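You operate a simulated robot arm through the tools that you are given. There is no shell and no other tool. Be economical: measure what you need, move in short steps, check, and stop when the job is done.

You run a simulated two-armed robot. Do the job below in one go: nothing can be reset, and whatever is moved stays where it is left.

## Task
Put as many clips in the clip strip as the job sheet asks.
Fine: one clip sits there already and counts; fill the holes in a row; lid back on the clip box.
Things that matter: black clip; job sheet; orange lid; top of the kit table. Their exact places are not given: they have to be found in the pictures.

The check looks at the end state, three seconds after you hand in, the way a careful person would. Anything else that was tipped, shoved, dropped, spilled or broken makes it a failure. A push-on lid holds only when it is set on centred and level and pressed home; a screw cap is set on level and turned clockwise until tight. Flat cloth is picked up by pressing the open fingertips on it (5 to 10 N) and closing them slowly along it; thin cloth reads only 2 to 8 mm in the jaws.

## Robot
Two 7-joint arms with two-finger parallel grippers on one trunk, on a base that drives. Base frame: it is fixed to the floor where the robot stands at the start and does not move with it; the origin is under the middle of the robot, x ahead of it, y to its left, z up; the surface under the hand at the start is at about z = 0.85. Lengths are in m, angles in rad, forces in N, time in s.
The left shoulder is at the start at [0.045, 0.101, 1.11], the right one opposite. With the tool pointing down near the work surface each hand reaches from about 0.24 to 0.54 m from the robot's upright axis, wherever it stands, measured 20 degrees to its own side. Places, roughly: black clip (3x3x3 cm) [0.3, 0.1, 0.9]; top of the kit table [0.6, 0.2, 0.8]. Payload 2.4 kg a hand.
Tool frame (each hand has its own): the origin (TCP) lies between the finger pads and is the grasp point; the fingertips stand 0.024 m ahead of it; z points along the fingers, y is the line along which they close. The gripper opens to 0.068 m. The fingers are 0.017 m wide and 0.01 m thick; the gripper's body (0.04 by 0.07 m) begins 0.041 m behind the TCP.
Orientation is told as [roll, pitch, yaw] about the base's x, y, z axes, in that order, counted from this pose: with the fingers straight down and closing along the base's y, the tool's x points along the base's -x, its y along +y and its z along -z.

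## Interface
- The arms move only by the tool move_arm. It takes "left_series", "right_series" or both (then of equal length, played together; a hand with none holds still); each is a list of rows, each an object of numbers (a shift or turn left out is 0, a gripper value left out holds the last): "fingers": the opening, from 0 (shut) to 1 (fully open); "dx", "dy", "dz": the shift along the tool's x, y, z in m; "rx", "ry", "rz": the turn, a rotation vector about the tool's x, y, z in rad. In form: [{"fingers": .., "dx": .., "dy": .., "dz": .., "rx": .., "ry": .., "rz": ..}, ...]. A call has 1 to 10 rows; each row is the pose to reach, as a shift and turn from the pose commanded when the call began, along the tool's axes at that moment. Each row takes 0.2 s and may step no farther than 0.05 m and 0.15 rad from the row before; otherwise, or with a gripper value out of range, the whole call is refused. A pose out of reach is approached as far as the arm can. The call stops where the force on the tool passes 50 N (or 10 N more than at its start, if that is more) or the arm is blocked; 0.2 s more then pass. The fingers move at their own pace (about 0.072 m/s each) and stop on an object; they squeeze with about 32 N. The grip force told is the motor's: it shows also when the fingers shut on nothing. Time passes only in rows, and 0.2 s behind the last, so rows that repeat a pose let the fingers close. The reply holds the time, the measured pose of the TCP, the force on the tool along the base axes, the opening and the grip force, in the units named above and with some noise, with the torque about the TCP (base axes, N m) and any sound that the robot's microphone picked up.
- Cameras (640 x 400 px; columns grow to the right, rows downward): "scene" is now at [0.124, 0.0363, 1.2776]; the picture's right is [0.38, -0.93, 0.00], its down [-0.58, -0.24, -0.78] and it looks along [0.72, 0.29, -0.63] (base axes); focal length 230 px, centre (320, 200). "left" rides on the left gripper at [0.084, -0.011, -0.075] in its tool frame; the picture's right is [0.13, 0.99, 0.00], its down [-0.60, 0.08, -0.79] and it looks along [-0.79, 0.10, 0.61] (tool axes); focal length 251 px, centre (320, 200). "right" rides on the right gripper at [0.084, 0.011, -0.075] in its tool frame; the picture's right is [-0.13, 0.99, 0.00], its down [-0.60, -0.08, -0.79] and it looks along [-0.79, -0.10, 0.61] (tool axes); focal length 251 px, centre (320, 200).
- grab_frame(camera): a new picture of that camera. The clock stands still meanwhile.
- move_column(by): slides the trunk up (or, below 0, down) by that many m; the arms and the scene camera ride with it, the base frame stays. It gives what a move gives, with no picture.
- steer(legs): drives the robot by 1 to 6 legs, each [ahead, left, turn to the left] in m, m and rad, along the robot's own axes; the way and the turn of a leg run together, so that a leg with both is an arc; at most 1.5 m and 3.142 rad a leg. The arms and the cameras ride along, it lands a little off, and it stops where it bumps. It gives what a move gives.
- pan_tilt(pan, tilt): turns the head with the scene camera to pan (to the left, within 1.501 rad either way) and tilt (down, from -0.506 to 1.204), counted from straight ahead of the robot. It gives what a move gives.
- pixel_to_xyz(camera, pixels): for up to 12 pixels [column, row] of the newest picture of that camera ("zoom" is the newest enlarged one), the place [x, y, z] in the base frame of the surface seen there, good to about 0.002 m, but the place of the scene camera against the robot may be out by one fixed shift of up to 0.025 m in any direction. The clock stands still meanwhile.
- enlarge(camera, box): a new picture of the part [left, top, right, bottom] of that camera's present view, enlarged. The clock stands still meanwhile.
- sign_off(): hands the job in; it is judged then, once.

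Go step by step. Measure first, check grasps and placings, and put right what went wrong. The budget is 80 turns and 70 pictures, counting those below and the enlarged ones. Unless the task says otherwise, let go and move clear before handing in, and close with one line.

The tools are called after "Request:" by a JSON object that holds its "fn" and its "kwargs". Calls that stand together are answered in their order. move_arm: Moves the arms, as the interface text tells. Its arguments: {"type":"object","properties":{"left_series":{"type":"array","items":{"type":"object","properties":{"fingers":{"type":"number"},"dx":{"type":"number"},"dy":{"type":"number"},"dz":{"type":"number"},"rx":{"type":"number"},"ry":{"type":"number"},"rz":{"type":"number"}}}},"right_series":{"type":"array","items":{"type":"object","properties":{"fingers":{"type":"number"},"dx":{"type":"number"},"dy":{"type":"number"},"dz":{"type":"number"},"rx":{"type":"number"},"ry":{"type":"number"},"rz":{"type":"number"}}}}},"required":[]} The other tools are called the same way: move_column (by) slides the trunk up or down; steer (legs) drives the base; pan_tilt (pan, tilt) turns the head that bears the scene camera; grab_frame (camera) takes a picture; pixel_to_xyz (camera, pixels) gives the place of the surface under pixels of a picture; enlarge (camera, box) takes an enlarged picture of a part of a camera's view; sign_off () hands the job in.

At the start:

```text
time_s: 0.0
left_tcp_pos: [0.3374, 0.3003, 1.0974]
left_ee_rot: [-0.001, 0.0, 0.002]
left_ft_force: [0.8, -1.2, 0.5]
left_torque: [-0.01, 0.01, 0.03]
left_grip_width: 0.0682
left_finger_force: 0.1
right_tcp_pos: [0.3652, -0.09, 1.0941]
right_ee_rot: [0.0, 0.001, 0.0]
right_ft_force: [0.2, -0.3, 0.3]
right_torque: [-0.01, -0.03, 0.01]
right_grip_width: 0.0679
right_finger_force: 0.0
trunk travel left (down, up): [-0.325, 0.524]
robot x, y, heading: [-0.0009, 0.0028, -0.002]
head pan, tilt: [0.386, 0.679]
```

scene: 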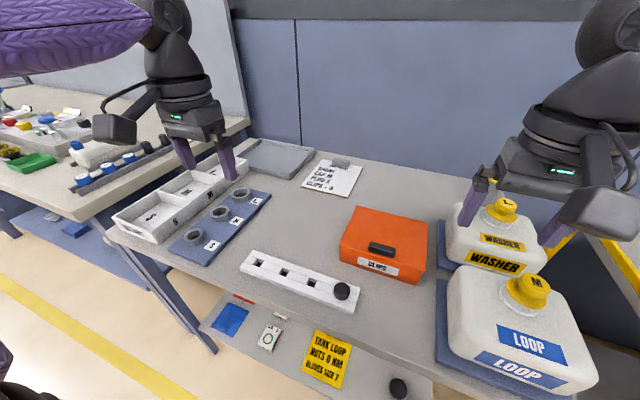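
right: 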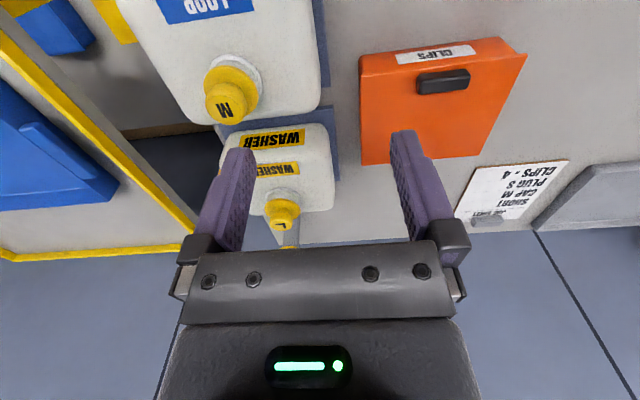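
left: 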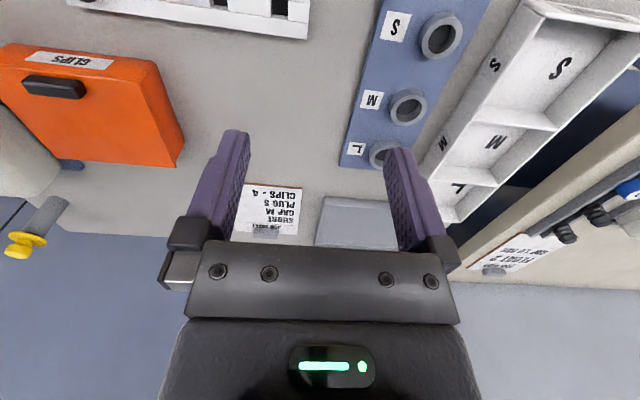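

The scene shows the orange-lidded CLIPS box around (385,245), the strip with holes at (300,280) with one clip at (342,291), and the job sheet at (332,178). I'll enlarge the sheet and the strip to read them.

Request:
{"fn": "enlarge", "kwargs": {"camera": "scene", "box": [295, 150, 375, 200]}}

Request:
{"fn": "enlarge", "kwargs": {"camera": "scene", "box": [220, 190, 460, 340]}}

Request:
{"fn": "pixel_to_xyz", "kwargs": {"camera": "scene", "pixels": [[260, 263], [285, 272], [314, 282], [342, 291], [360, 208], [428, 222], [413, 283], [341, 259], [382, 249], [300, 230], [398, 388], [350, 300]]}}

```text
8.00 times, centred on (335, 175) of scene
```

zoom: 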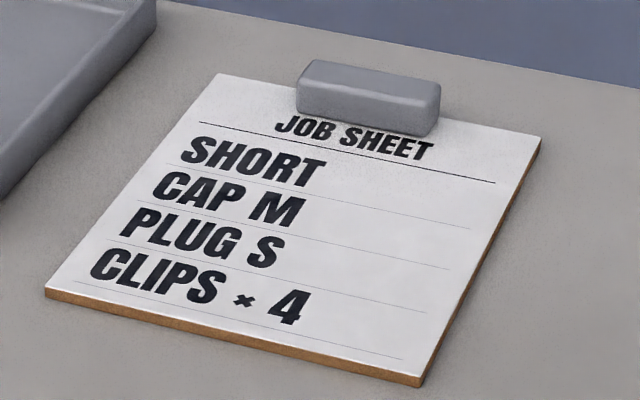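

```text
2.67 times, centred on (340, 265) of scene
```

zoom: 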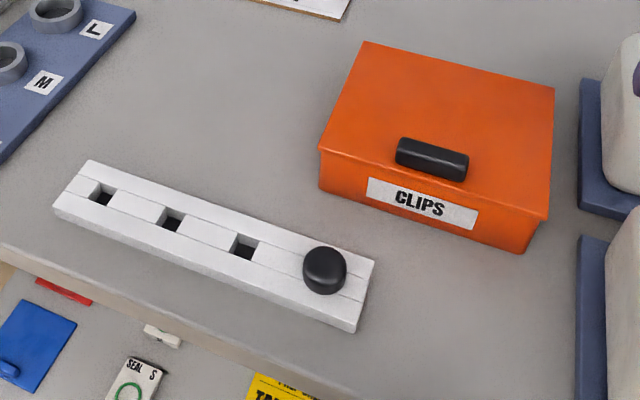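

```text
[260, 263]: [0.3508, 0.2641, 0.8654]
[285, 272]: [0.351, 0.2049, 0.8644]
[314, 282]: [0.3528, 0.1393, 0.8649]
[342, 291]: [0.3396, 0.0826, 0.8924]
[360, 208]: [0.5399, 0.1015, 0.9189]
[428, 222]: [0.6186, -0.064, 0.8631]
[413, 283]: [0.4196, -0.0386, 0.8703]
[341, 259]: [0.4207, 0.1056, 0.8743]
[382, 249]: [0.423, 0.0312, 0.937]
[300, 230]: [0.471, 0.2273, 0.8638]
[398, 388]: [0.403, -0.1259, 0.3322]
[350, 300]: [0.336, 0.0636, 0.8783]
```

The sheet says CLIPS × 4, so with one clip sitting I need three more. Next I'll cross-check the box and strip positions with the wrist cameras and look at how the lid fits.

Request:
{"fn": "pixel_to_xyz", "kwargs": {"camera": "right", "pixels": [[361, 56], [527, 54], [362, 160], [470, 152], [443, 80], [420, 76], [468, 72], [435, 52]]}}

Request:
{"fn": "enlarge", "kwargs": {"camera": "right", "box": [330, 20, 570, 170]}}

Request:
{"fn": "enlarge", "kwargs": {"camera": "scene", "box": [335, 195, 435, 290]}}

Request:
{"fn": "pixel_to_xyz", "kwargs": {"camera": "left", "pixels": [[22, 85], [87, 85], [75, 160], [55, 83], [218, 4], [278, 8], [195, 3], [150, 60]]}}

```text
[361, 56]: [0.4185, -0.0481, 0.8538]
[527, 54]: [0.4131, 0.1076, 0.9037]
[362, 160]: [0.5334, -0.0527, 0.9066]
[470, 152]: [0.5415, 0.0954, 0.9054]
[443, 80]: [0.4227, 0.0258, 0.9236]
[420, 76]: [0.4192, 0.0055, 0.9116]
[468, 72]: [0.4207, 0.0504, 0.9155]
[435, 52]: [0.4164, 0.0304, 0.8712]
```

```text
2.67 times, centred on (450, 95) of right
```

zoom: 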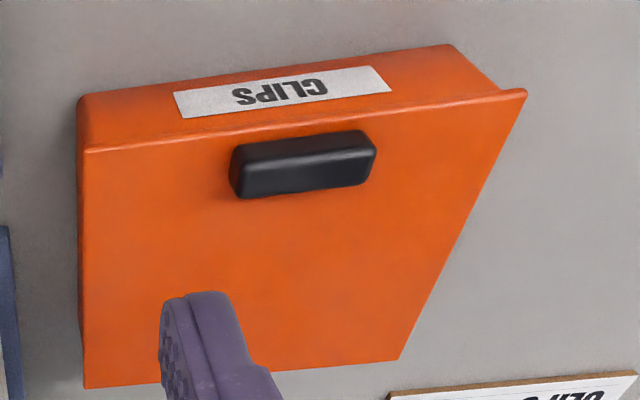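

```text
4.21 times, centred on (385, 242) of scene
```

zoom: 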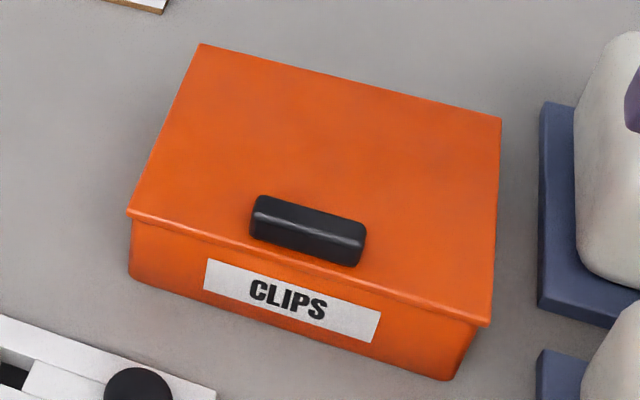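

```text
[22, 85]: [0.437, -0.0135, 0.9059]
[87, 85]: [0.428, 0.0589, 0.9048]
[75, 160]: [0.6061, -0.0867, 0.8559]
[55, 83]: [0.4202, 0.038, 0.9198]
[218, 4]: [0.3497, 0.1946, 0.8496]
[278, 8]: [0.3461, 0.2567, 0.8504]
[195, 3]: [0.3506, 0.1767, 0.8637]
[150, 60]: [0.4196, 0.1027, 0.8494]
```

Table top is about z=0.85 on the wrist cameras and the scene camera reads roughly 0.013 high. The handle is a bar along y at about (0.42, 0.028, 0.92). I'll turn the right hand a quarter turn up high, and slide the left hand back to look at the strip.

Request:
{"fn": "move_arm", "kwargs": {"right_series": [{"rz": 0.15}, {"rz": 0.3}, {"rz": 0.45}, {"rz": 0.6}, {"rz": 0.75}, {"rz": 0.9}, {"rz": 1.05}, {"rz": 1.2}, {"rz": 1.35}, {"rz": 1.5}], "left_series": [{"dx": 0.02, "dy": -0.02}, {"dx": 0.04, "dy": -0.04}, {"dx": 0.06, "dy": -0.06}, {"dx": 0.08, "dy": -0.08}, {"dx": 0.09, "dy": -0.09}, {"dx": 0.09, "dy": -0.1}, {"dx": 0.09, "dy": -0.1}, {"dx": 0.09, "dy": -0.1}, {"dx": 0.09, "dy": -0.1}, {"dx": 0.09, "dy": -0.1}]}}

Request:
{"fn": "grab_frame", "kwargs": {"camera": "left"}}

Request:
{"fn": "grab_frame", "kwargs": {"camera": "right"}}

```text
time_s: 2.2
left_tcp_pos: [0.2487, 0.1996, 1.097]
left_ee_rot: [-0.002, 0.0, 0.002]
left_ft_force: [0.3, -0.1, -0.2]
left_torque: [-0.03, 0.06, 0.01]
left_grip_width: 0.0681
left_finger_force: 0.0
right_tcp_pos: [0.365, -0.0905, 1.0945]
right_ee_rot: [0.0, 0.001, -1.503]
right_ft_force: [0.5, 0.4, 0.0]
right_torque: [-0.02, 0.03, 0.03]
right_grip_width: 0.0682
right_finger_force: 0.1
trunk travel left (down, up): [-0.325, 0.524]
robot x, y, heading: [-0.0018, 0.0006, 0.004]
head pan, tilt: [0.386, 0.679]
```

```text
62 pictures are left
```

left: 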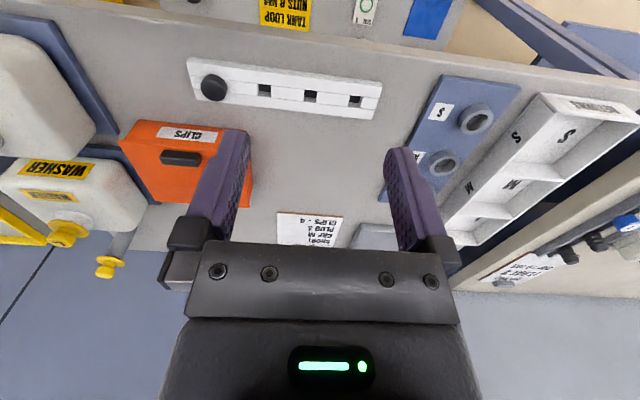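

```text
61 pictures are left
```

right: 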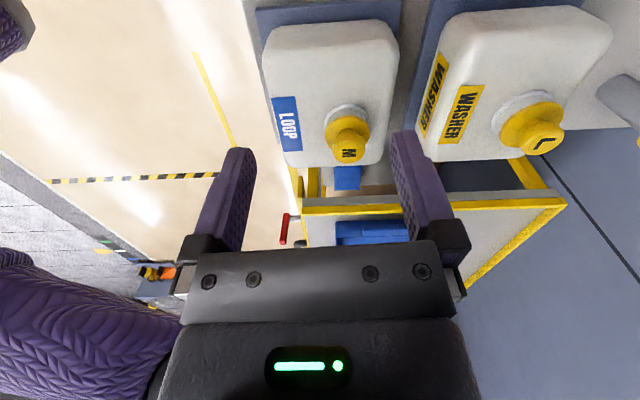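

Request:
{"fn": "enlarge", "kwargs": {"camera": "left", "box": [180, 45, 400, 135]}}

Request:
{"fn": "pixel_to_xyz", "kwargs": {"camera": "left", "pixels": [[213, 86], [190, 60], [190, 95], [374, 115], [382, 85], [288, 94], [333, 96], [241, 88], [222, 92], [205, 80]]}}

Request:
{"fn": "pixel_to_xyz", "kwargs": {"camera": "right", "pixels": [[350, 145], [330, 60], [540, 135], [500, 80], [300, 30], [450, 30]]}}

```text
2.91 times, centred on (290, 90) of left
```

zoom: 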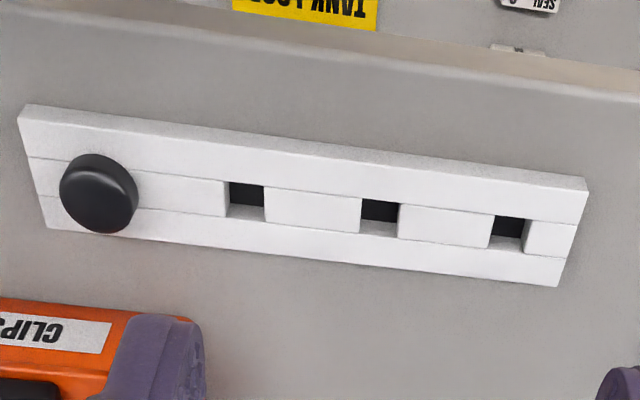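

```text
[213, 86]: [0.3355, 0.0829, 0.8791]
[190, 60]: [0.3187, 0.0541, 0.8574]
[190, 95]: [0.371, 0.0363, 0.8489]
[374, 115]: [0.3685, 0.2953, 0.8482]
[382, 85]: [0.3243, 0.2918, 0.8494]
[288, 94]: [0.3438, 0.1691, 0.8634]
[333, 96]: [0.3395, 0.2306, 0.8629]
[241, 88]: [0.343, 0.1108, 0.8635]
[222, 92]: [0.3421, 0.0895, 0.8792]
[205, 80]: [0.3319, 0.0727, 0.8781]
```

```text
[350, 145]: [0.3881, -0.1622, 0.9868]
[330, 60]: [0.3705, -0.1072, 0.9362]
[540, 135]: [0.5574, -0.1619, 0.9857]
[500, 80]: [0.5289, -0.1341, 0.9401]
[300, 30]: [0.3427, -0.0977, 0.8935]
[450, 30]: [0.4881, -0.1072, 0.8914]
```

Strip top is z≈0.8635 and the seated clip's head top is 0.879. I'll measure the hole rims from the enlarged picture, and move the right hand over the lid handle.

Request:
{"fn": "pixel_to_xyz", "kwargs": {"camera": "zoom", "pixels": [[222, 200], [269, 203], [247, 177], [244, 226], [356, 216], [403, 220], [381, 195], [378, 241], [485, 233], [531, 237], [509, 211], [505, 257]]}}

Request:
{"fn": "move_arm", "kwargs": {"right_series": [{"dx": 0.03, "dy": 0.02, "rz": 0.07}, {"dx": 0.07, "dy": 0.04, "rz": 0.07}, {"dx": 0.11, "dy": 0.05, "rz": 0.07}, {"dx": 0.123, "dy": 0.0475, "rz": 0.07, "dz": 0.03}, {"dx": 0.123, "dy": 0.0475, "rz": 0.07, "dz": 0.07}, {"dx": 0.123, "dy": 0.0475, "rz": 0.07, "dz": 0.07}]}}

Request:
{"fn": "grab_frame", "kwargs": {"camera": "right"}}

Request:
{"fn": "grab_frame", "kwargs": {"camera": "scene"}}

```text
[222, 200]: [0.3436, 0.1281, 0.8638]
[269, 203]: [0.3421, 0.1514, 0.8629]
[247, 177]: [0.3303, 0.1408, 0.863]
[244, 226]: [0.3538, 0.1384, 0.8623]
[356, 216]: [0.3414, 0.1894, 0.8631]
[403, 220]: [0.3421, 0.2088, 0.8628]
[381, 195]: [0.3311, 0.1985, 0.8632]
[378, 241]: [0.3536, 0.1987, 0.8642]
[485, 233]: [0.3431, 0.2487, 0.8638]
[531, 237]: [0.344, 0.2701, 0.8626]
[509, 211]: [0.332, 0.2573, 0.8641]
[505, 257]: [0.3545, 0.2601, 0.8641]
```

```text
time_s: 3.6
left_tcp_pos: [0.2481, 0.1995, 1.0967]
left_ee_rot: [0.0, 0.001, 0.0]
left_ft_force: [-0.6, 0.1, -0.3]
left_torque: [-0.02, 0.01, 0.0]
left_grip_width: 0.0681
left_finger_force: 0.0
right_tcp_pos: [0.4047, 0.0371, 1.0215]
right_ee_rot: [-0.001, 0.0, -1.573]
right_ft_force: [0.7, -0.7, -0.1]
right_torque: [0.01, -0.01, 0.0]
right_grip_width: 0.0681
right_finger_force: 0.1
trunk travel left (down, up): [-0.325, 0.524]
robot x, y, heading: [-0.003, 0.0017, 0.001]
head pan, tilt: [0.386, 0.679]
```

```text
59 pictures are left
```

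right: 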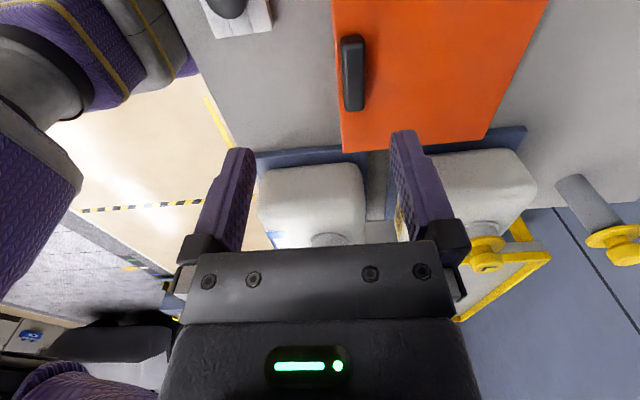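

```text
58 pictures are left
```

scene: 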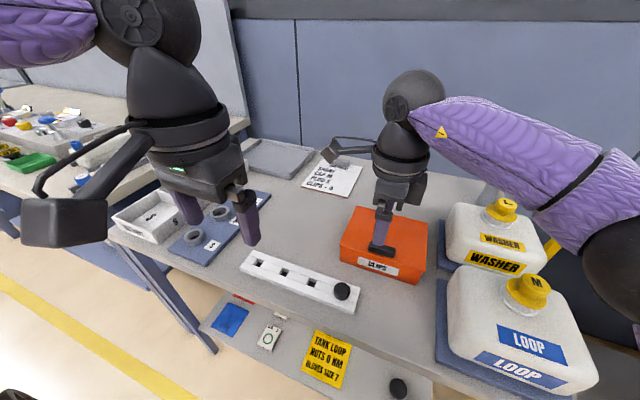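

Holes are at about x=0.3425, y=0.140/0.199/0.259. Now I'll measure the handle seen at (352,72) in the right view.

Request:
{"fn": "pixel_to_xyz", "kwargs": {"camera": "right", "pixels": [[347, 60], [353, 75], [362, 60], [361, 100], [345, 100], [355, 40], [356, 109], [345, 148], [482, 136], [440, 80], [540, 5], [335, 20]]}}

Request:
{"fn": "enlarge", "kwargs": {"camera": "right", "box": [300, 0, 420, 160]}}

```text
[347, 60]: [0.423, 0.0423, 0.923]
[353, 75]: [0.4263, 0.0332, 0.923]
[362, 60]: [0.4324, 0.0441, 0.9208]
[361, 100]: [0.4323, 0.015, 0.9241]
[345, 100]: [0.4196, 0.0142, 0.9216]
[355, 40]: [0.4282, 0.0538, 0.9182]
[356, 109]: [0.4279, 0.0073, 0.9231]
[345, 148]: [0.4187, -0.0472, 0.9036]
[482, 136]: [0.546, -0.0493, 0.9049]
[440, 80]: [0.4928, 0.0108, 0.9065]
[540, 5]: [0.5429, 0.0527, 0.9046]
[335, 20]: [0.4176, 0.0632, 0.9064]
```

```text
2.50 times, centred on (360, 80) of right
```

zoom: 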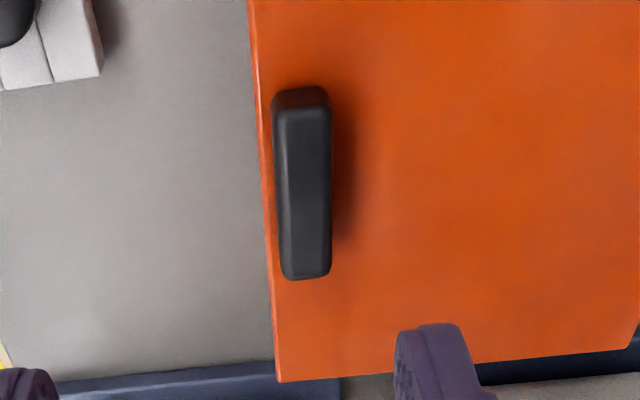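

The handle is centred at (0.426, 0.030), 14 mm wide, top at 0.923. I'll lower over it and close.

Request:
{"fn": "move_arm", "kwargs": {"right_series": [{"dx": -0.007, "dy": 0.021, "dz": 0.02}, {"dx": -0.007, "dy": 0.021, "dz": 0.05}, {"dx": -0.007, "dy": 0.021, "dz": 0.075}, {"dx": -0.007, "dy": 0.021, "dz": 0.087}, {"dx": -0.007, "dy": 0.021, "dz": 0.087}, {"dx": -0.007, "dy": 0.021, "dz": 0.087, "fingers": 0}, {"dx": -0.007, "dy": 0.021, "dz": 0.087, "fingers": 0}, {"dx": -0.007, "dy": 0.021, "dz": 0.087, "fingers": 0}, {"dx": -0.007, "dy": 0.021, "dz": 0.087, "fingers": 0}]}}

Request:
{"fn": "move_arm", "kwargs": {"right_series": [{"dz": -0.003}, {"dz": -0.006}, {"dz": -0.01}, {"dz": -0.01}]}}

Request:
{"fn": "grab_frame", "kwargs": {"camera": "scene"}}

Request:
{"fn": "grab_frame", "kwargs": {"camera": "right"}}

```text
time_s: 5.6
left_tcp_pos: [0.248, 0.1992, 1.0981]
left_ee_rot: [-0.002, 0.0, 0.002]
left_ft_force: [-0.1, 0.4, 0.0]
left_torque: [0.02, -0.01, -0.03]
left_grip_width: 0.0682
left_finger_force: 0.1
right_tcp_pos: [0.4259, 0.0301, 0.9369]
right_ee_rot: [0.001, 0.0, -1.569]
right_ft_force: [0.0, -0.5, -0.1]
right_torque: [0.03, 0.0, 0.02]
right_grip_width: 0.0152
right_finger_force: 32.1
trunk travel left (down, up): [-0.325, 0.524]
robot x, y, heading: [-0.0013, -0.0008, -0.0]
head pan, tilt: [0.386, 0.679]
```

```text
time_s: 6.6
left_tcp_pos: [0.2488, 0.1998, 1.0978]
left_ee_rot: [-0.002, 0.001, 0.002]
left_ft_force: [-0.2, 0.1, 0.8]
left_torque: [0.04, 0.01, 0.0]
left_grip_width: 0.0679
left_finger_force: 0.0
right_tcp_pos: [0.4255, 0.0289, 0.9467]
right_ee_rot: [-0.001, 0.0, -1.574]
right_ft_force: [-0.2, 0.1, -0.8]
right_torque: [-0.01, 0.03, -0.01]
right_grip_width: 0.0151
right_finger_force: 32.4
trunk travel left (down, up): [-0.325, 0.524]
robot x, y, heading: [-0.0001, -0.0002, 0.004]
head pan, tilt: [0.386, 0.679]
```

```text
56 pictures are left
```

scene: 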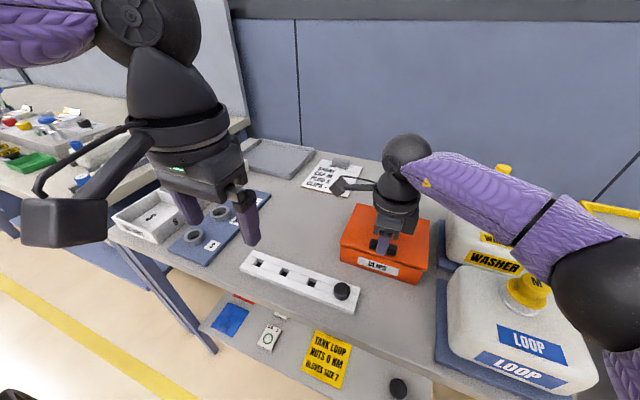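

```text
55 pictures are left
```

right: 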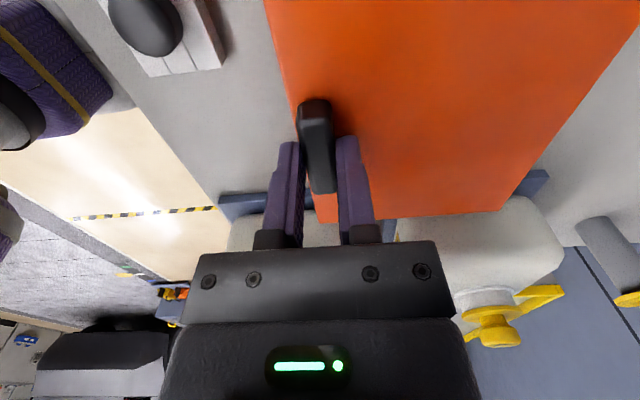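

The hand rose 1 cm with hardly any force; I'll enlarge the box to see whether the lid lifted off or is hinged.

Request:
{"fn": "enlarge", "kwargs": {"camera": "scene", "box": [330, 190, 450, 290]}}

Request:
{"fn": "pixel_to_xyz", "kwargs": {"camera": "right", "pixels": [[325, 222], [500, 208], [290, 60], [560, 100], [540, 160], [400, 200], [600, 60]]}}

```text
4.00 times, centred on (390, 240) of scene
```

zoom: 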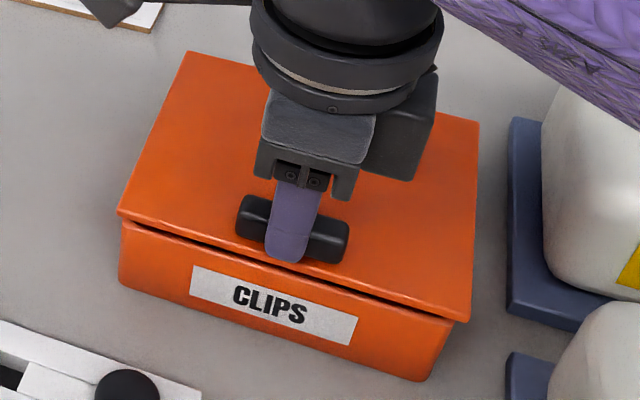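

```text
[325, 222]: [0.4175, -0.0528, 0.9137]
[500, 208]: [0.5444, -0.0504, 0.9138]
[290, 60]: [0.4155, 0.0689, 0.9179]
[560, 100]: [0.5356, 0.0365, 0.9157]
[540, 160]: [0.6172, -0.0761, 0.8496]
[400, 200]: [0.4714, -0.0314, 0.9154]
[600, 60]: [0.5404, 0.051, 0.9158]
```

The far corner also rose (0.914), so it is a lift-off lid and is hanging level. I'll raise it and hold it off to the right, above the jugs, with the right hand.

Request:
{"fn": "move_arm", "kwargs": {"right_series": [{"dz": -0.01}, {"dz": -0.03}, {"dz": -0.06}, {"dz": -0.09}, {"dz": -0.12}, {"dz": -0.15}, {"dz": -0.18}, {"dz": -0.18}]}}

Request:
{"fn": "move_arm", "kwargs": {"right_series": [{"dx": -0.03}, {"dx": -0.06}, {"dx": -0.1}, {"dx": -0.14}, {"dx": -0.18}, {"dx": -0.22}, {"dx": -0.25}, {"dx": -0.28}, {"dx": -0.28}]}}

Request:
{"fn": "grab_frame", "kwargs": {"camera": "scene"}}

```text
time_s: 8.4
left_tcp_pos: [0.2483, 0.1992, 1.0982]
left_ee_rot: [-0.001, 0.001, 0.003]
left_ft_force: [0.3, -0.1, -0.3]
left_torque: [-0.01, 0.02, -0.02]
left_grip_width: 0.068
left_finger_force: 0.1
right_tcp_pos: [0.4237, 0.0272, 1.1269]
right_ee_rot: [0.0, 0.0, -1.57]
right_ft_force: [-0.8, 0.1, -1.0]
right_torque: [0.0, 0.07, 0.04]
right_grip_width: 0.0151
right_finger_force: 31.9
trunk travel left (down, up): [-0.325, 0.524]
robot x, y, heading: [-0.001, 0.0008, 0.001]
head pan, tilt: [0.386, 0.679]
```

```text
time_s: 10.4
left_tcp_pos: [0.2477, 0.1998, 1.0959]
left_ee_rot: [0.0, -0.001, 0.002]
left_ft_force: [0.3, -0.7, -1.1]
left_torque: [0.02, 0.02, -0.02]
left_grip_width: 0.0682
left_finger_force: 0.0
right_tcp_pos: [0.4259, -0.2529, 1.1287]
right_ee_rot: [0.001, 0.001, -1.573]
right_ft_force: [-1.3, -0.9, -0.9]
right_torque: [-0.02, 0.05, -0.01]
right_grip_width: 0.0153
right_finger_force: 32.0
trunk travel left (down, up): [-0.325, 0.524]
robot x, y, heading: [0.0012, -0.0002, 0.004]
head pan, tilt: [0.386, 0.679]
```

```text
53 pictures are left
```

scene: 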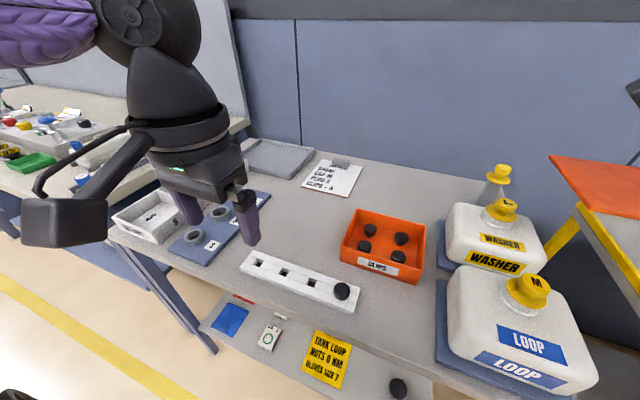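

The box holds four clips, near (370,229), (401,238), (364,247), (398,256). I'll bring the left hand above it for a close measure.

Request:
{"fn": "move_arm", "kwargs": {"left_series": [{"dx": -0.03, "dy": -0.03}, {"dx": -0.06, "dy": -0.06}, {"dx": -0.09, "dy": -0.09}, {"dx": -0.12, "dy": -0.12}, {"dx": -0.14, "dy": -0.15}, {"dx": -0.14, "dy": -0.15}]}}

Request:
{"fn": "grab_frame", "kwargs": {"camera": "left"}}

Request:
{"fn": "enlarge", "kwargs": {"camera": "scene", "box": [330, 190, 450, 290]}}

```text
time_s: 11.8
left_tcp_pos: [0.357, 0.0929, 1.0931]
left_ee_rot: [0.0, 0.0, 0.004]
left_ft_force: [0.8, -0.6, 0.5]
left_torque: [0.04, 0.06, 0.01]
left_grip_width: 0.068
left_finger_force: 0.0
left hand out of reach, approached as far as the arm can: row 4, 5, 6
right_tcp_pos: [0.4256, -0.2522, 1.1288]
right_ee_rot: [0.0, 0.0, -1.573]
right_ft_force: [1.0, 0.3, -0.6]
right_torque: [0.04, 0.06, 0.02]
right_grip_width: 0.0152
right_finger_force: 32.2
trunk travel left (down, up): [-0.325, 0.524]
robot x, y, heading: [0.0043, 0.0006, -0.002]
head pan, tilt: [0.386, 0.679]
```

```text
52 pictures are left
```

left: 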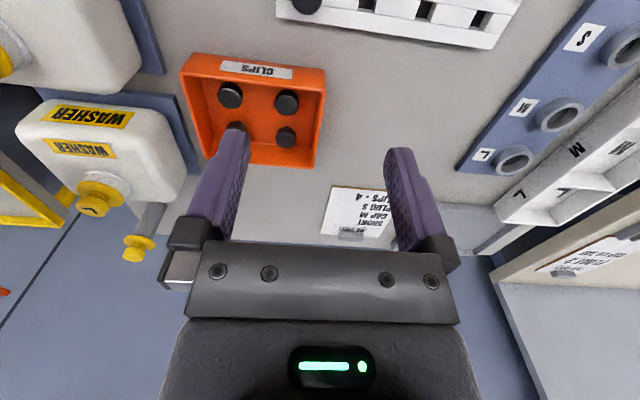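

```text
4.00 times, centred on (390, 240) of scene
```

zoom: 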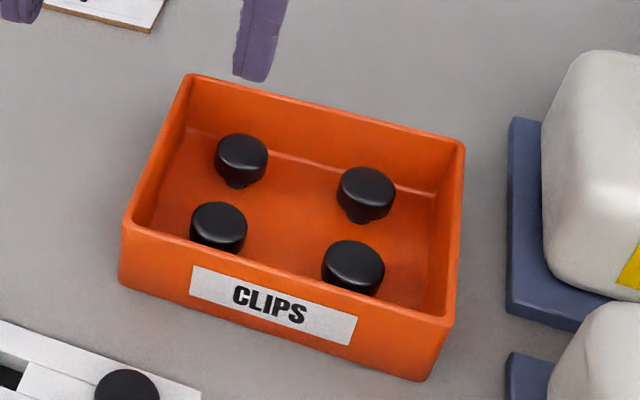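

The left hand cannot cross far enough over the midline, so I'll need to shift the base to the right a bit. First I'll look right to check that the lid and base have room.

Request:
{"fn": "pan_tilt", "kwargs": {"pan": -0.7, "tilt": 0.6}}

Request:
{"fn": "grab_frame", "kwargs": {"camera": "scene"}}

Request:
{"fn": "pixel_to_xyz", "kwargs": {"camera": "left", "pixels": [[230, 95], [287, 103], [285, 136], [237, 128], [200, 56], [321, 72], [312, 150]]}}

```text
time_s: 13.1
left_tcp_pos: [0.3557, 0.0941, 1.0919]
left_ee_rot: [0.0, -0.002, 0.003]
left_ft_force: [-1.0, 0.2, -0.2]
left_torque: [0.0, 0.04, -0.05]
left_grip_width: 0.068
left_finger_force: 0.1
right_tcp_pos: [0.4259, -0.2544, 1.1289]
right_ee_rot: [-0.001, 0.001, -1.572]
right_ft_force: [0.4, -0.1, -1.0]
right_torque: [0.01, 0.03, 0.03]
right_grip_width: 0.015
right_finger_force: 31.8
trunk travel left (down, up): [-0.325, 0.524]
robot x, y, heading: [-0.0015, 0.0013, 0.001]
head pan, tilt: [-0.7, 0.6]
```

```text
50 pictures are left
```

scene: 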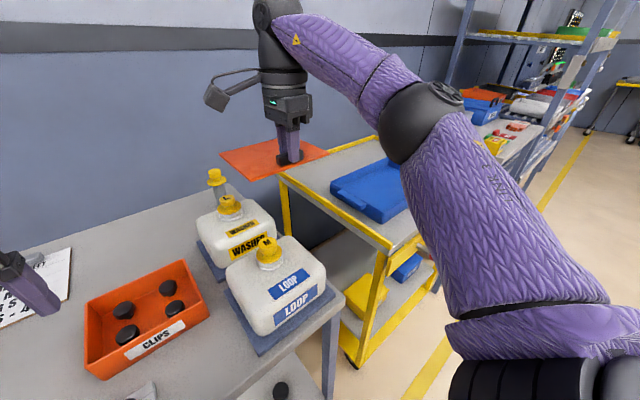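

```text
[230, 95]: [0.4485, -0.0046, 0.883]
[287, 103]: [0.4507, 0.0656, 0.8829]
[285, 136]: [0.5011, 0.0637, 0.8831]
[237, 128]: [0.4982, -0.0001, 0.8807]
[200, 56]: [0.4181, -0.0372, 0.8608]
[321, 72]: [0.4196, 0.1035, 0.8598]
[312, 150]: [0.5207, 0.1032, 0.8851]
```

The lid hangs clear above jugs and cart, and there's free floor to the right. Clip tops read z≈0.883 at (0.4495,-0.0045), (0.451,0.0656), (0.501,0.064), (0.498,0.0). I'll drive 0.12 m to the right.

Request:
{"fn": "steer", "kwargs": {"legs": [[0, -0.13, 0]]}}

Request:
{"fn": "pan_tilt", "kwargs": {"pan": 0.386, "tilt": 0.679}}

Request:
{"fn": "grab_frame", "kwargs": {"camera": "left"}}

Request:
{"fn": "grab_frame", "kwargs": {"camera": "scene"}}

```text
time_s: 14.4
left_tcp_pos: [0.3562, -0.0378, 1.0931]
left_ee_rot: [0.0, 0.0, 0.003]
left_ft_force: [-0.2, -0.8, 0.8]
left_torque: [-0.03, -0.01, -0.02]
left_grip_width: 0.068
left_finger_force: 0.0
right_tcp_pos: [0.4246, -0.3859, 1.1285]
right_ee_rot: [-0.001, 0.001, -1.57]
right_ft_force: [-1.3, -0.4, -1.0]
right_torque: [0.05, 0.03, -0.01]
right_grip_width: 0.0154
right_finger_force: 32.0
trunk travel left (down, up): [-0.325, 0.524]
robot x, y, heading: [-0.0004, -0.132, -0.001]
head pan, tilt: [-0.7, 0.6]
```

```text
time_s: 15.7
left_tcp_pos: [0.3564, -0.0397, 1.0936]
left_ee_rot: [0.001, -0.001, 0.003]
left_ft_force: [0.4, 0.7, 0.3]
left_torque: [0.0, 0.01, 0.03]
left_grip_width: 0.0678
left_finger_force: 0.1
right_tcp_pos: [0.427, -0.3865, 1.1291]
right_ee_rot: [0.001, -0.001, -1.571]
right_ft_force: [0.3, -0.4, -0.3]
right_torque: [0.02, 0.04, -0.02]
right_grip_width: 0.0149
right_finger_force: 32.3
trunk travel left (down, up): [-0.325, 0.524]
robot x, y, heading: [-0.0013, -0.1284, 0.001]
head pan, tilt: [0.386, 0.679]
```

```text
49 pictures are left
```

left: 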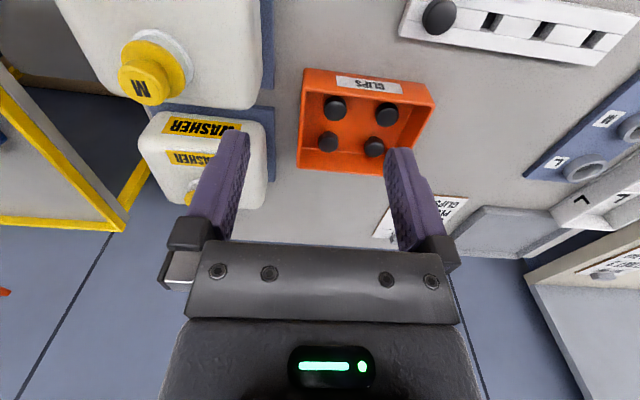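

```text
48 pictures are left
```

scene: 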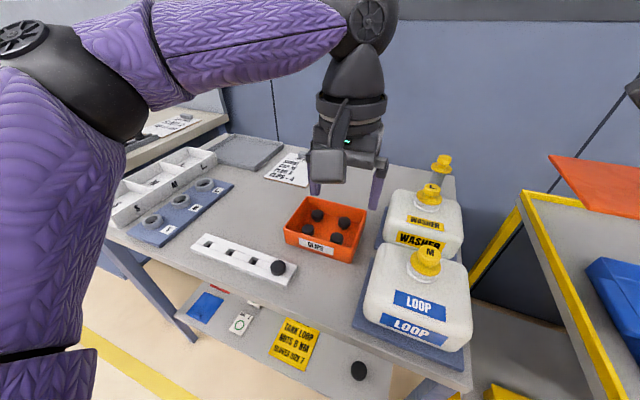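

The drive worked. I'll remeasure the clips and strip holes from the left camera at the new stance.

Request:
{"fn": "enlarge", "kwargs": {"camera": "left", "box": [290, 55, 450, 180]}}

Request:
{"fn": "pixel_to_xyz", "kwargs": {"camera": "zoom", "pixels": [[175, 210], [386, 230], [151, 344], [330, 367]]}}

Request:
{"fn": "pixel_to_xyz", "kwargs": {"camera": "left", "pixels": [[336, 106], [387, 114], [328, 139], [374, 146], [438, 16], [480, 20], [503, 21], [491, 31]]}}

```text
3.20 times, centred on (370, 118) of left
```

zoom: 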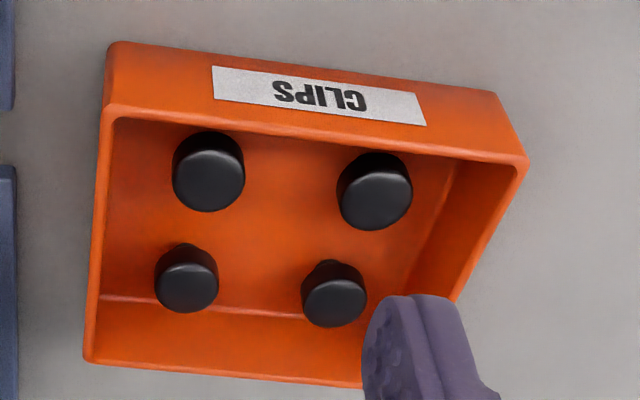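

```text
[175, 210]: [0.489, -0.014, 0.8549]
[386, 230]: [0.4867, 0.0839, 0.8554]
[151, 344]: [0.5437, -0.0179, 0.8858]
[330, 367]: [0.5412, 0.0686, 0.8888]
```

```text
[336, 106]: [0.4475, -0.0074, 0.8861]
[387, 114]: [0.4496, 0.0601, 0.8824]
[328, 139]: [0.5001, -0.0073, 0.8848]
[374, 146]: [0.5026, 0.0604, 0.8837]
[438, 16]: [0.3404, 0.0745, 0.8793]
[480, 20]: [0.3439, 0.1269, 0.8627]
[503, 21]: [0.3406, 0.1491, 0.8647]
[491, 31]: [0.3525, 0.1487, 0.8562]
```

I'll measure the top-face edges of the heads in the enlarged picture to centre the grasps.

Request:
{"fn": "pixel_to_xyz", "kwargs": {"camera": "zoom", "pixels": [[344, 198], [408, 198], [376, 180], [376, 224], [180, 182], [240, 182], [211, 206], [211, 163], [308, 300], [362, 302], [335, 322], [335, 285]]}}

```text
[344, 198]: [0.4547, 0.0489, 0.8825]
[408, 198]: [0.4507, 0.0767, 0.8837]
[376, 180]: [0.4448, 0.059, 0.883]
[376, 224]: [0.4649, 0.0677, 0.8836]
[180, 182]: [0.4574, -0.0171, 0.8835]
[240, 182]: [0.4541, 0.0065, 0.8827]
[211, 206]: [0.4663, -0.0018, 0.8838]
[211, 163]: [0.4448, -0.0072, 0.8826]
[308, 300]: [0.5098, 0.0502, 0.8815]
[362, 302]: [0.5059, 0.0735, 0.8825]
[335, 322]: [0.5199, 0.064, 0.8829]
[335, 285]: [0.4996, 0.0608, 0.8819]
```

Clip A is centred at (0.453, 0.063), head Ø≈28 mm. I'll move the left hand over it, partly opened, then check before descending.

Request:
{"fn": "move_arm", "kwargs": {"left_series": [{"dx": -0.02, "dy": 0.03, "fingers": 0.75}, {"dx": -0.05, "dy": 0.06}, {"dx": -0.08, "dy": 0.09, "dz": 0.03}, {"dx": -0.097, "dy": 0.102, "dz": 0.07}, {"dx": -0.097, "dy": 0.102, "dz": 0.11}, {"dx": -0.097, "dy": 0.102, "dz": 0.14}, {"dx": -0.097, "dy": 0.102, "dz": 0.14}]}}

Request:
{"fn": "grab_frame", "kwargs": {"camera": "left"}}

```text
refused: row 3 steps farther than a row can; nothing moved
```

```text
46 pictures are left
```

left: 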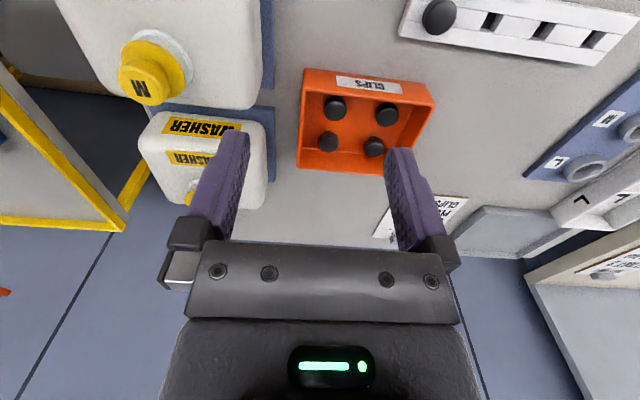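

One row stepped too far; I'll resend with smaller steps.

Request:
{"fn": "move_arm", "kwargs": {"left_series": [{"dx": -0.02, "dy": 0.03, "fingers": 0.75}, {"dx": -0.05, "dy": 0.06}, {"dx": -0.08, "dy": 0.09}, {"dx": -0.097, "dy": 0.102, "dz": 0.03}, {"dx": -0.097, "dy": 0.102, "dz": 0.07}, {"dx": -0.097, "dy": 0.102, "dz": 0.11}, {"dx": -0.097, "dy": 0.102, "dz": 0.14}, {"dx": -0.097, "dy": 0.102, "dz": 0.14}]}}

Request:
{"fn": "grab_frame", "kwargs": {"camera": "left"}}

```text
time_s: 17.5
left_tcp_pos: [0.4521, 0.063, 0.9528]
left_ee_rot: [-0.001, 0.0, 0.002]
left_ft_force: [0.2, -0.4, 0.2]
left_torque: [0.01, 0.02, -0.01]
left_grip_width: 0.0507
left_finger_force: 0.1
right_tcp_pos: [0.4258, -0.3857, 1.1286]
right_ee_rot: [0.0, 0.001, -1.57]
right_ft_force: [-0.9, 0.0, -1.3]
right_torque: [0.02, 0.03, 0.01]
right_grip_width: 0.0152
right_finger_force: 31.9
trunk travel left (down, up): [-0.325, 0.524]
robot x, y, heading: [-0.0032, -0.1316, -0.004]
head pan, tilt: [0.386, 0.679]
```

```text
45 pictures are left
```

left: 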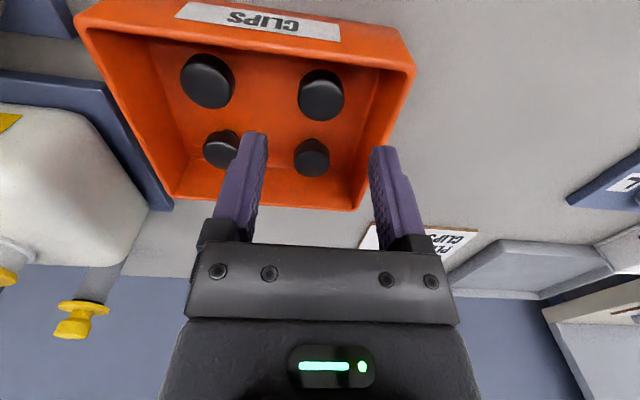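

The clip head at (321,97) lies just where the point below the TCP should project (320,99). Descending and closing, then lifting.

Request:
{"fn": "move_arm", "kwargs": {"left_series": [{"dz": 0.025}, {"dz": 0.045}, {"dz": 0.059}, {"dz": 0.059}, {"dz": 0.059, "fingers": 0}, {"dz": 0.059, "fingers": 0}, {"dz": 0.059, "fingers": 0}, {"dz": 0.059, "fingers": 0}]}}

Request:
{"fn": "move_arm", "kwargs": {"left_series": [{"dz": -0.02}, {"dz": -0.05}, {"dz": -0.08}, {"dz": -0.08}]}}

Request:
{"fn": "grab_frame", "kwargs": {"camera": "left"}}

```text
time_s: 19.3
left_tcp_pos: [0.4388, 0.0692, 0.9008]
left_ee_rot: [0.001, -0.002, 0.005]
left_ft_force: [0.5, 0.5, 0.3]
left_torque: [0.01, -0.02, 0.02]
left_grip_width: 0.0
left_finger_force: 22.7
left hand out of reach, approached as far as the arm can: row 1, 2, 3, 4, 5, 6, 7, 8
right_tcp_pos: [0.4257, -0.3835, 1.1282]
right_ee_rot: [0.001, 0.0, -1.572]
right_ft_force: [-0.1, 0.2, -0.6]
right_torque: [0.02, 0.04, 0.02]
right_grip_width: 0.0152
right_finger_force: 31.9
trunk travel left (down, up): [-0.325, 0.524]
robot x, y, heading: [0.0021, -0.1346, 0.008]
head pan, tilt: [0.386, 0.679]
```

```text
time_s: 20.3
left_tcp_pos: [0.4383, 0.068, 0.9822]
left_ee_rot: [-0.001, 0.0, 0.003]
left_ft_force: [0.3, -0.4, 0.3]
left_torque: [0.04, 0.01, -0.01]
left_grip_width: 0.0002
left_finger_force: 23.7
right_tcp_pos: [0.427, -0.3841, 1.1289]
right_ee_rot: [-0.001, 0.0, -1.57]
right_ft_force: [-0.6, 0.1, -1.0]
right_torque: [0.03, 0.01, 0.0]
right_grip_width: 0.0152
right_finger_force: 32.5
trunk travel left (down, up): [-0.325, 0.524]
robot x, y, heading: [-0.0002, -0.1295, 0.003]
head pan, tilt: [0.386, 0.679]
```

```text
44 pictures are left
```

left: 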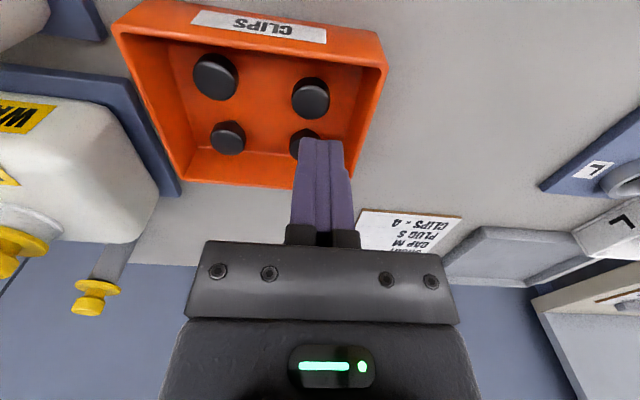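

The reach ran out by about 1.5 cm, so the fingers closed on nothing; clips appear undisturbed. Before driving forward, I'll look down to check the gap between base and table.

Request:
{"fn": "pan_tilt", "kwargs": {"pan": 0.2, "tilt": 1.2}}

Request:
{"fn": "grab_frame", "kwargs": {"camera": "scene"}}

```text
time_s: 21.3
left_tcp_pos: [0.4384, 0.0676, 0.9814]
left_ee_rot: [0.001, 0.0, 0.004]
left_ft_force: [-0.8, -0.2, -0.1]
left_torque: [0.0, 0.03, 0.0]
left_grip_width: 0.0
left_finger_force: 23.4
right_tcp_pos: [0.427, -0.3856, 1.1285]
right_ee_rot: [0.0, 0.001, -1.57]
right_ft_force: [-0.2, -0.3, -0.5]
right_torque: [-0.01, 0.03, -0.03]
right_grip_width: 0.0152
right_finger_force: 32.0
trunk travel left (down, up): [-0.325, 0.524]
robot x, y, heading: [-0.001, -0.1357, -0.0]
head pan, tilt: [0.201, 1.201]
```

```text
43 pictures are left
```

scene: 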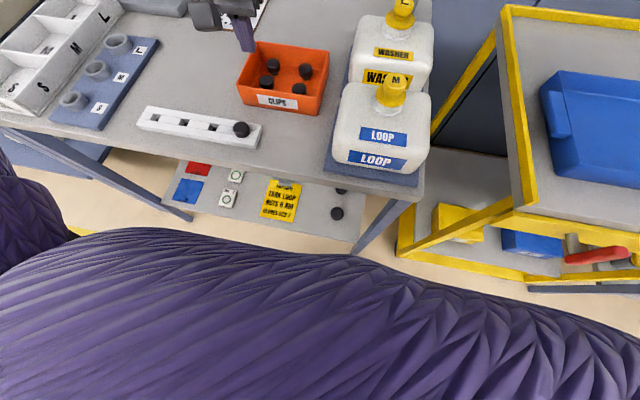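

Request:
{"fn": "pixel_to_xyz", "kwargs": {"camera": "scene", "pixels": [[200, 157], [300, 180], [400, 202], [420, 262], [340, 240], [180, 228], [250, 232], [355, 250], [408, 255]]}}

```text
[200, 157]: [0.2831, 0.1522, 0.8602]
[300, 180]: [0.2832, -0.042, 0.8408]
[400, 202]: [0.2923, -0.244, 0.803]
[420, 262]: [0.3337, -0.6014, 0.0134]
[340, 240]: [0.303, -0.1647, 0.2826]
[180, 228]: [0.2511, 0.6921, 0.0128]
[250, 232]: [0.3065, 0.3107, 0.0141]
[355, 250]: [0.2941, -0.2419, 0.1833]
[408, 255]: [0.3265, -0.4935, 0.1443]
```

The table edge is at x≈0.285 with floor visible before it. I'll ease forward 0.06 m (it stops if it bumps).

Request:
{"fn": "steer", "kwargs": {"legs": [[0.03, 0, 0], [0.035, 0, 0]]}}

Request:
{"fn": "pan_tilt", "kwargs": {"pan": 0.386, "tilt": 0.679}}

Request:
{"fn": "grab_frame", "kwargs": {"camera": "left"}}

```text
time_s: 22.6
left_tcp_pos: [0.5042, 0.0674, 0.9825]
left_ee_rot: [0.0, -0.001, 0.002]
left_ft_force: [0.2, 0.7, -0.5]
left_torque: [0.01, -0.03, -0.01]
left_grip_width: 0.0
left_finger_force: 23.6
right_tcp_pos: [0.4917, -0.3852, 1.1266]
right_ee_rot: [0.0, 0.001, -1.572]
right_ft_force: [-0.7, 0.0, -0.6]
right_torque: [0.03, 0.03, 0.0]
right_grip_width: 0.0151
right_finger_force: 32.5
trunk travel left (down, up): [-0.325, 0.524]
robot x, y, heading: [0.06, -0.1324, 0.003]
head pan, tilt: [0.201, 1.201]
```

```text
time_s: 23.5
left_tcp_pos: [0.5043, 0.0687, 0.9826]
left_ee_rot: [0.0, -0.001, 0.003]
left_ft_force: [0.0, -1.0, 0.7]
left_torque: [-0.03, 0.02, 0.01]
left_grip_width: 0.0
left_finger_force: 23.2
right_tcp_pos: [0.4924, -0.3842, 1.1291]
right_ee_rot: [-0.001, -0.001, -1.57]
right_ft_force: [0.0, 0.6, -1.2]
right_torque: [0.0, 0.03, -0.02]
right_grip_width: 0.015
right_finger_force: 31.7
trunk travel left (down, up): [-0.325, 0.524]
robot x, y, heading: [0.0686, -0.1296, 0.006]
head pan, tilt: [0.386, 0.679]
```

```text
42 pictures are left
```

left: 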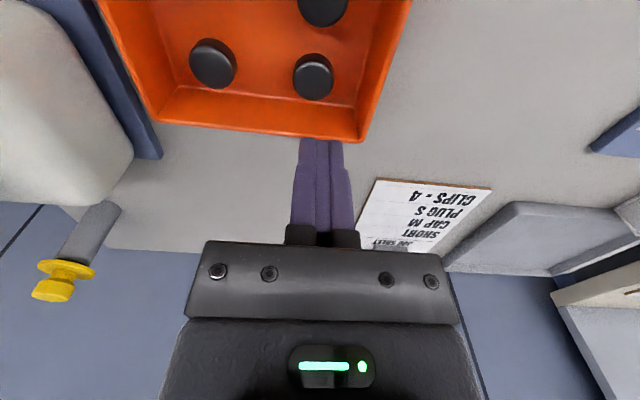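

C's head at (314,76) is nearly under the TCP. I'll measure it precisely in this view.

Request:
{"fn": "pixel_to_xyz", "kwargs": {"camera": "left", "pixels": [[296, 75], [331, 75], [314, 60], [314, 93], [193, 63], [232, 60], [212, 82]]}}

Request:
{"fn": "enlarge", "kwargs": {"camera": "left", "box": [260, 40, 360, 110]}}

```text
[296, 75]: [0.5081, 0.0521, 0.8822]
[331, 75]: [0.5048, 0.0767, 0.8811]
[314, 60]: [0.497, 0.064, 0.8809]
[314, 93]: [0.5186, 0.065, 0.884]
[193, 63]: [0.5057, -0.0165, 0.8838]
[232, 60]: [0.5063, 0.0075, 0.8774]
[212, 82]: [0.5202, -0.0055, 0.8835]
```

```text
5.71 times, centred on (310, 75) of left
```

zoom: 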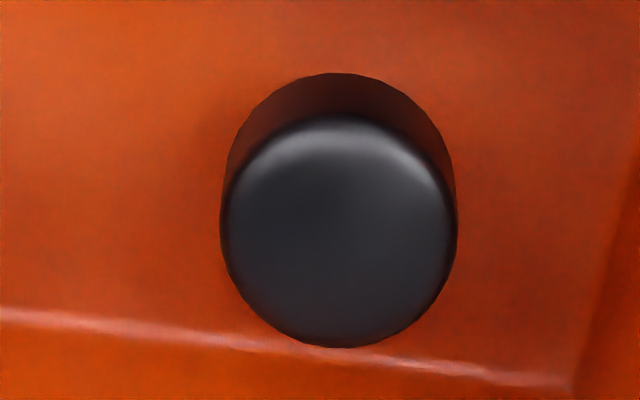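

C is centred at (0.507, 0.0645). Open, descend and grasp it.

Request:
{"fn": "move_arm", "kwargs": {"left_series": [{"dx": -0.003, "dy": -0.0035, "fingers": 0.75}, {"dx": -0.003, "dy": -0.0035, "dz": 0.02, "fingers": 0.75}, {"dx": -0.003, "dy": -0.0035, "dz": 0.04}, {"dx": -0.003, "dy": -0.0035, "dz": 0.065}, {"dx": -0.003, "dy": -0.0035, "dz": 0.088}, {"dx": -0.003, "dy": -0.0035, "dz": 0.088}]}}

Request:
{"fn": "grab_frame", "kwargs": {"camera": "left"}}

```text
time_s: 25.1
left_tcp_pos: [0.5042, 0.0671, 0.9013]
left_ee_rot: [-0.001, -0.014, 0.002]
left_ft_force: [-5.0, 0.0, 19.8]
left_torque: [0.78, 0.21, 0.17]
left_grip_width: 0.0512
left_finger_force: 0.1
left hand out of reach, approached as far as the arm can: row 5, 6
right_tcp_pos: [0.4895, -0.3843, 1.1292]
right_ee_rot: [0.001, 0.003, -1.57]
right_ft_force: [-0.1, 0.0, -1.0]
right_torque: [-0.02, 0.02, -0.02]
right_grip_width: 0.0154
right_finger_force: 31.5
trunk travel left (down, up): [-0.325, 0.524]
robot x, y, heading: [0.0649, -0.1318, -0.0]
head pan, tilt: [0.386, 0.679]
stopped in row 6 (left hand): the force on the tool passed its limit at 52 N (the readings are from after the stop); the commanded pose is now the measured one
```

```text
40 pictures are left
```

left: 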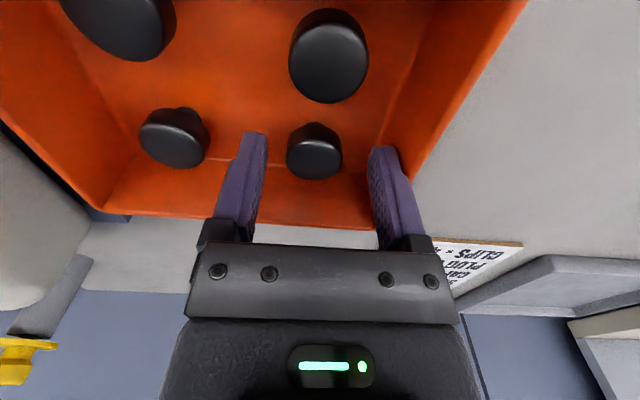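

Contact: the +y finger at (385,160) ran against the box wall, and C is at the edge of reach. I'll back up and take A, B and D instead, with a narrower opening.

Request:
{"fn": "move_arm", "kwargs": {"left_series": [{"dz": -0.01, "dy": -0.002, "fingers": 0.6}, {"dz": -0.03, "dy": -0.003}, {"dz": -0.06}, {"dz": -0.1}, {"dz": -0.1, "dx": 0.03}, {"dz": -0.1, "dx": 0.055}, {"dz": -0.1, "dx": 0.055}]}}

Request:
{"fn": "grab_frame", "kwargs": {"camera": "left"}}

Request:
{"fn": "grab_frame", "kwargs": {"camera": "scene"}}

```text
time_s: 26.7
left_tcp_pos: [0.4469, 0.0665, 0.9991]
left_ee_rot: [-0.004, -0.011, 0.002]
left_ft_force: [-0.4, -0.4, -0.6]
left_torque: [0.0, -0.01, 0.0]
left_grip_width: 0.0409
left_finger_force: 0.1
right_tcp_pos: [0.4914, -0.3847, 1.1286]
right_ee_rot: [0.0, -0.001, -1.57]
right_ft_force: [0.7, 0.0, -1.5]
right_torque: [0.0, 0.03, 0.0]
right_grip_width: 0.0151
right_finger_force: 32.4
trunk travel left (down, up): [-0.325, 0.524]
robot x, y, heading: [0.0671, -0.1296, -0.0]
head pan, tilt: [0.386, 0.679]
```

```text
39 pictures are left
```

left: 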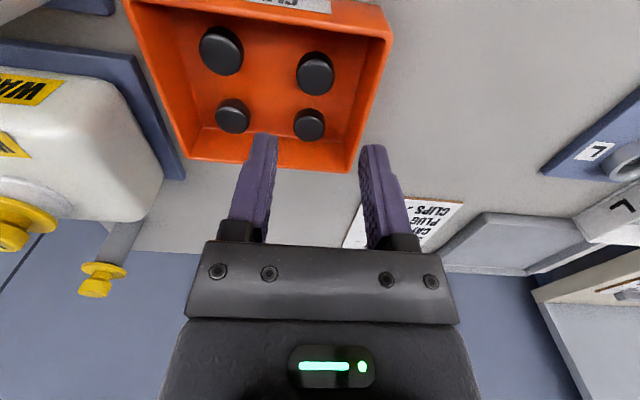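

```text
38 pictures are left
```

scene: 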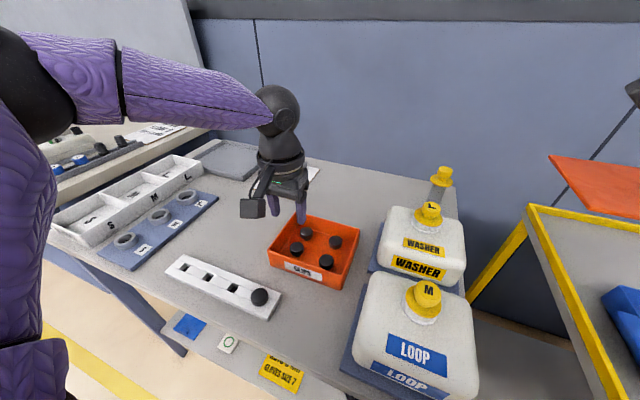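

Box and clips look undisturbed. I'll measure clip A and the box rim again from here.

Request:
{"fn": "enlarge", "kwargs": {"camera": "left", "box": [120, 0, 400, 175]}}

Request:
{"fn": "pixel_to_xyz", "kwargs": {"camera": "left", "pixels": [[299, 75], [333, 75], [317, 60], [317, 92], [202, 52], [241, 52], [222, 72], [217, 118], [248, 118], [349, 166], [191, 157], [386, 45]]}}

```text
2.29 times, centred on (260, 88) of left
```

zoom: 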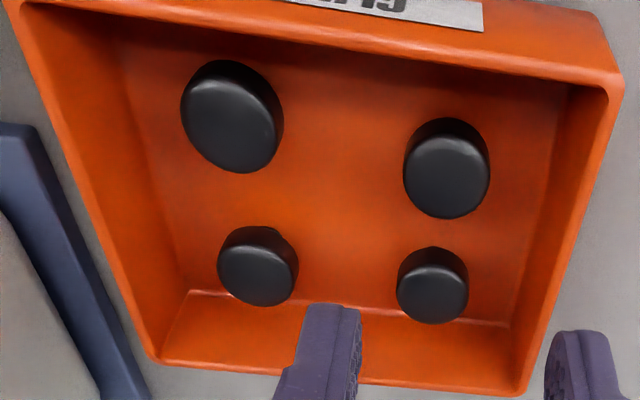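

```text
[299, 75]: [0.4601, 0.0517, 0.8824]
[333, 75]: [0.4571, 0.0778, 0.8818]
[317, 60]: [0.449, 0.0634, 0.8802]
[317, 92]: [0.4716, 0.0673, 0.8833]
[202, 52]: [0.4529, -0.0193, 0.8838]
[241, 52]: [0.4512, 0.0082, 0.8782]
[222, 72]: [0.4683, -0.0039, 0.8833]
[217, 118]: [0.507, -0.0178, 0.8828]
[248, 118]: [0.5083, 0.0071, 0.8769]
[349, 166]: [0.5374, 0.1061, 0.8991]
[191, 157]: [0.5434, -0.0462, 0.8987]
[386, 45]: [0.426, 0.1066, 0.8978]
```

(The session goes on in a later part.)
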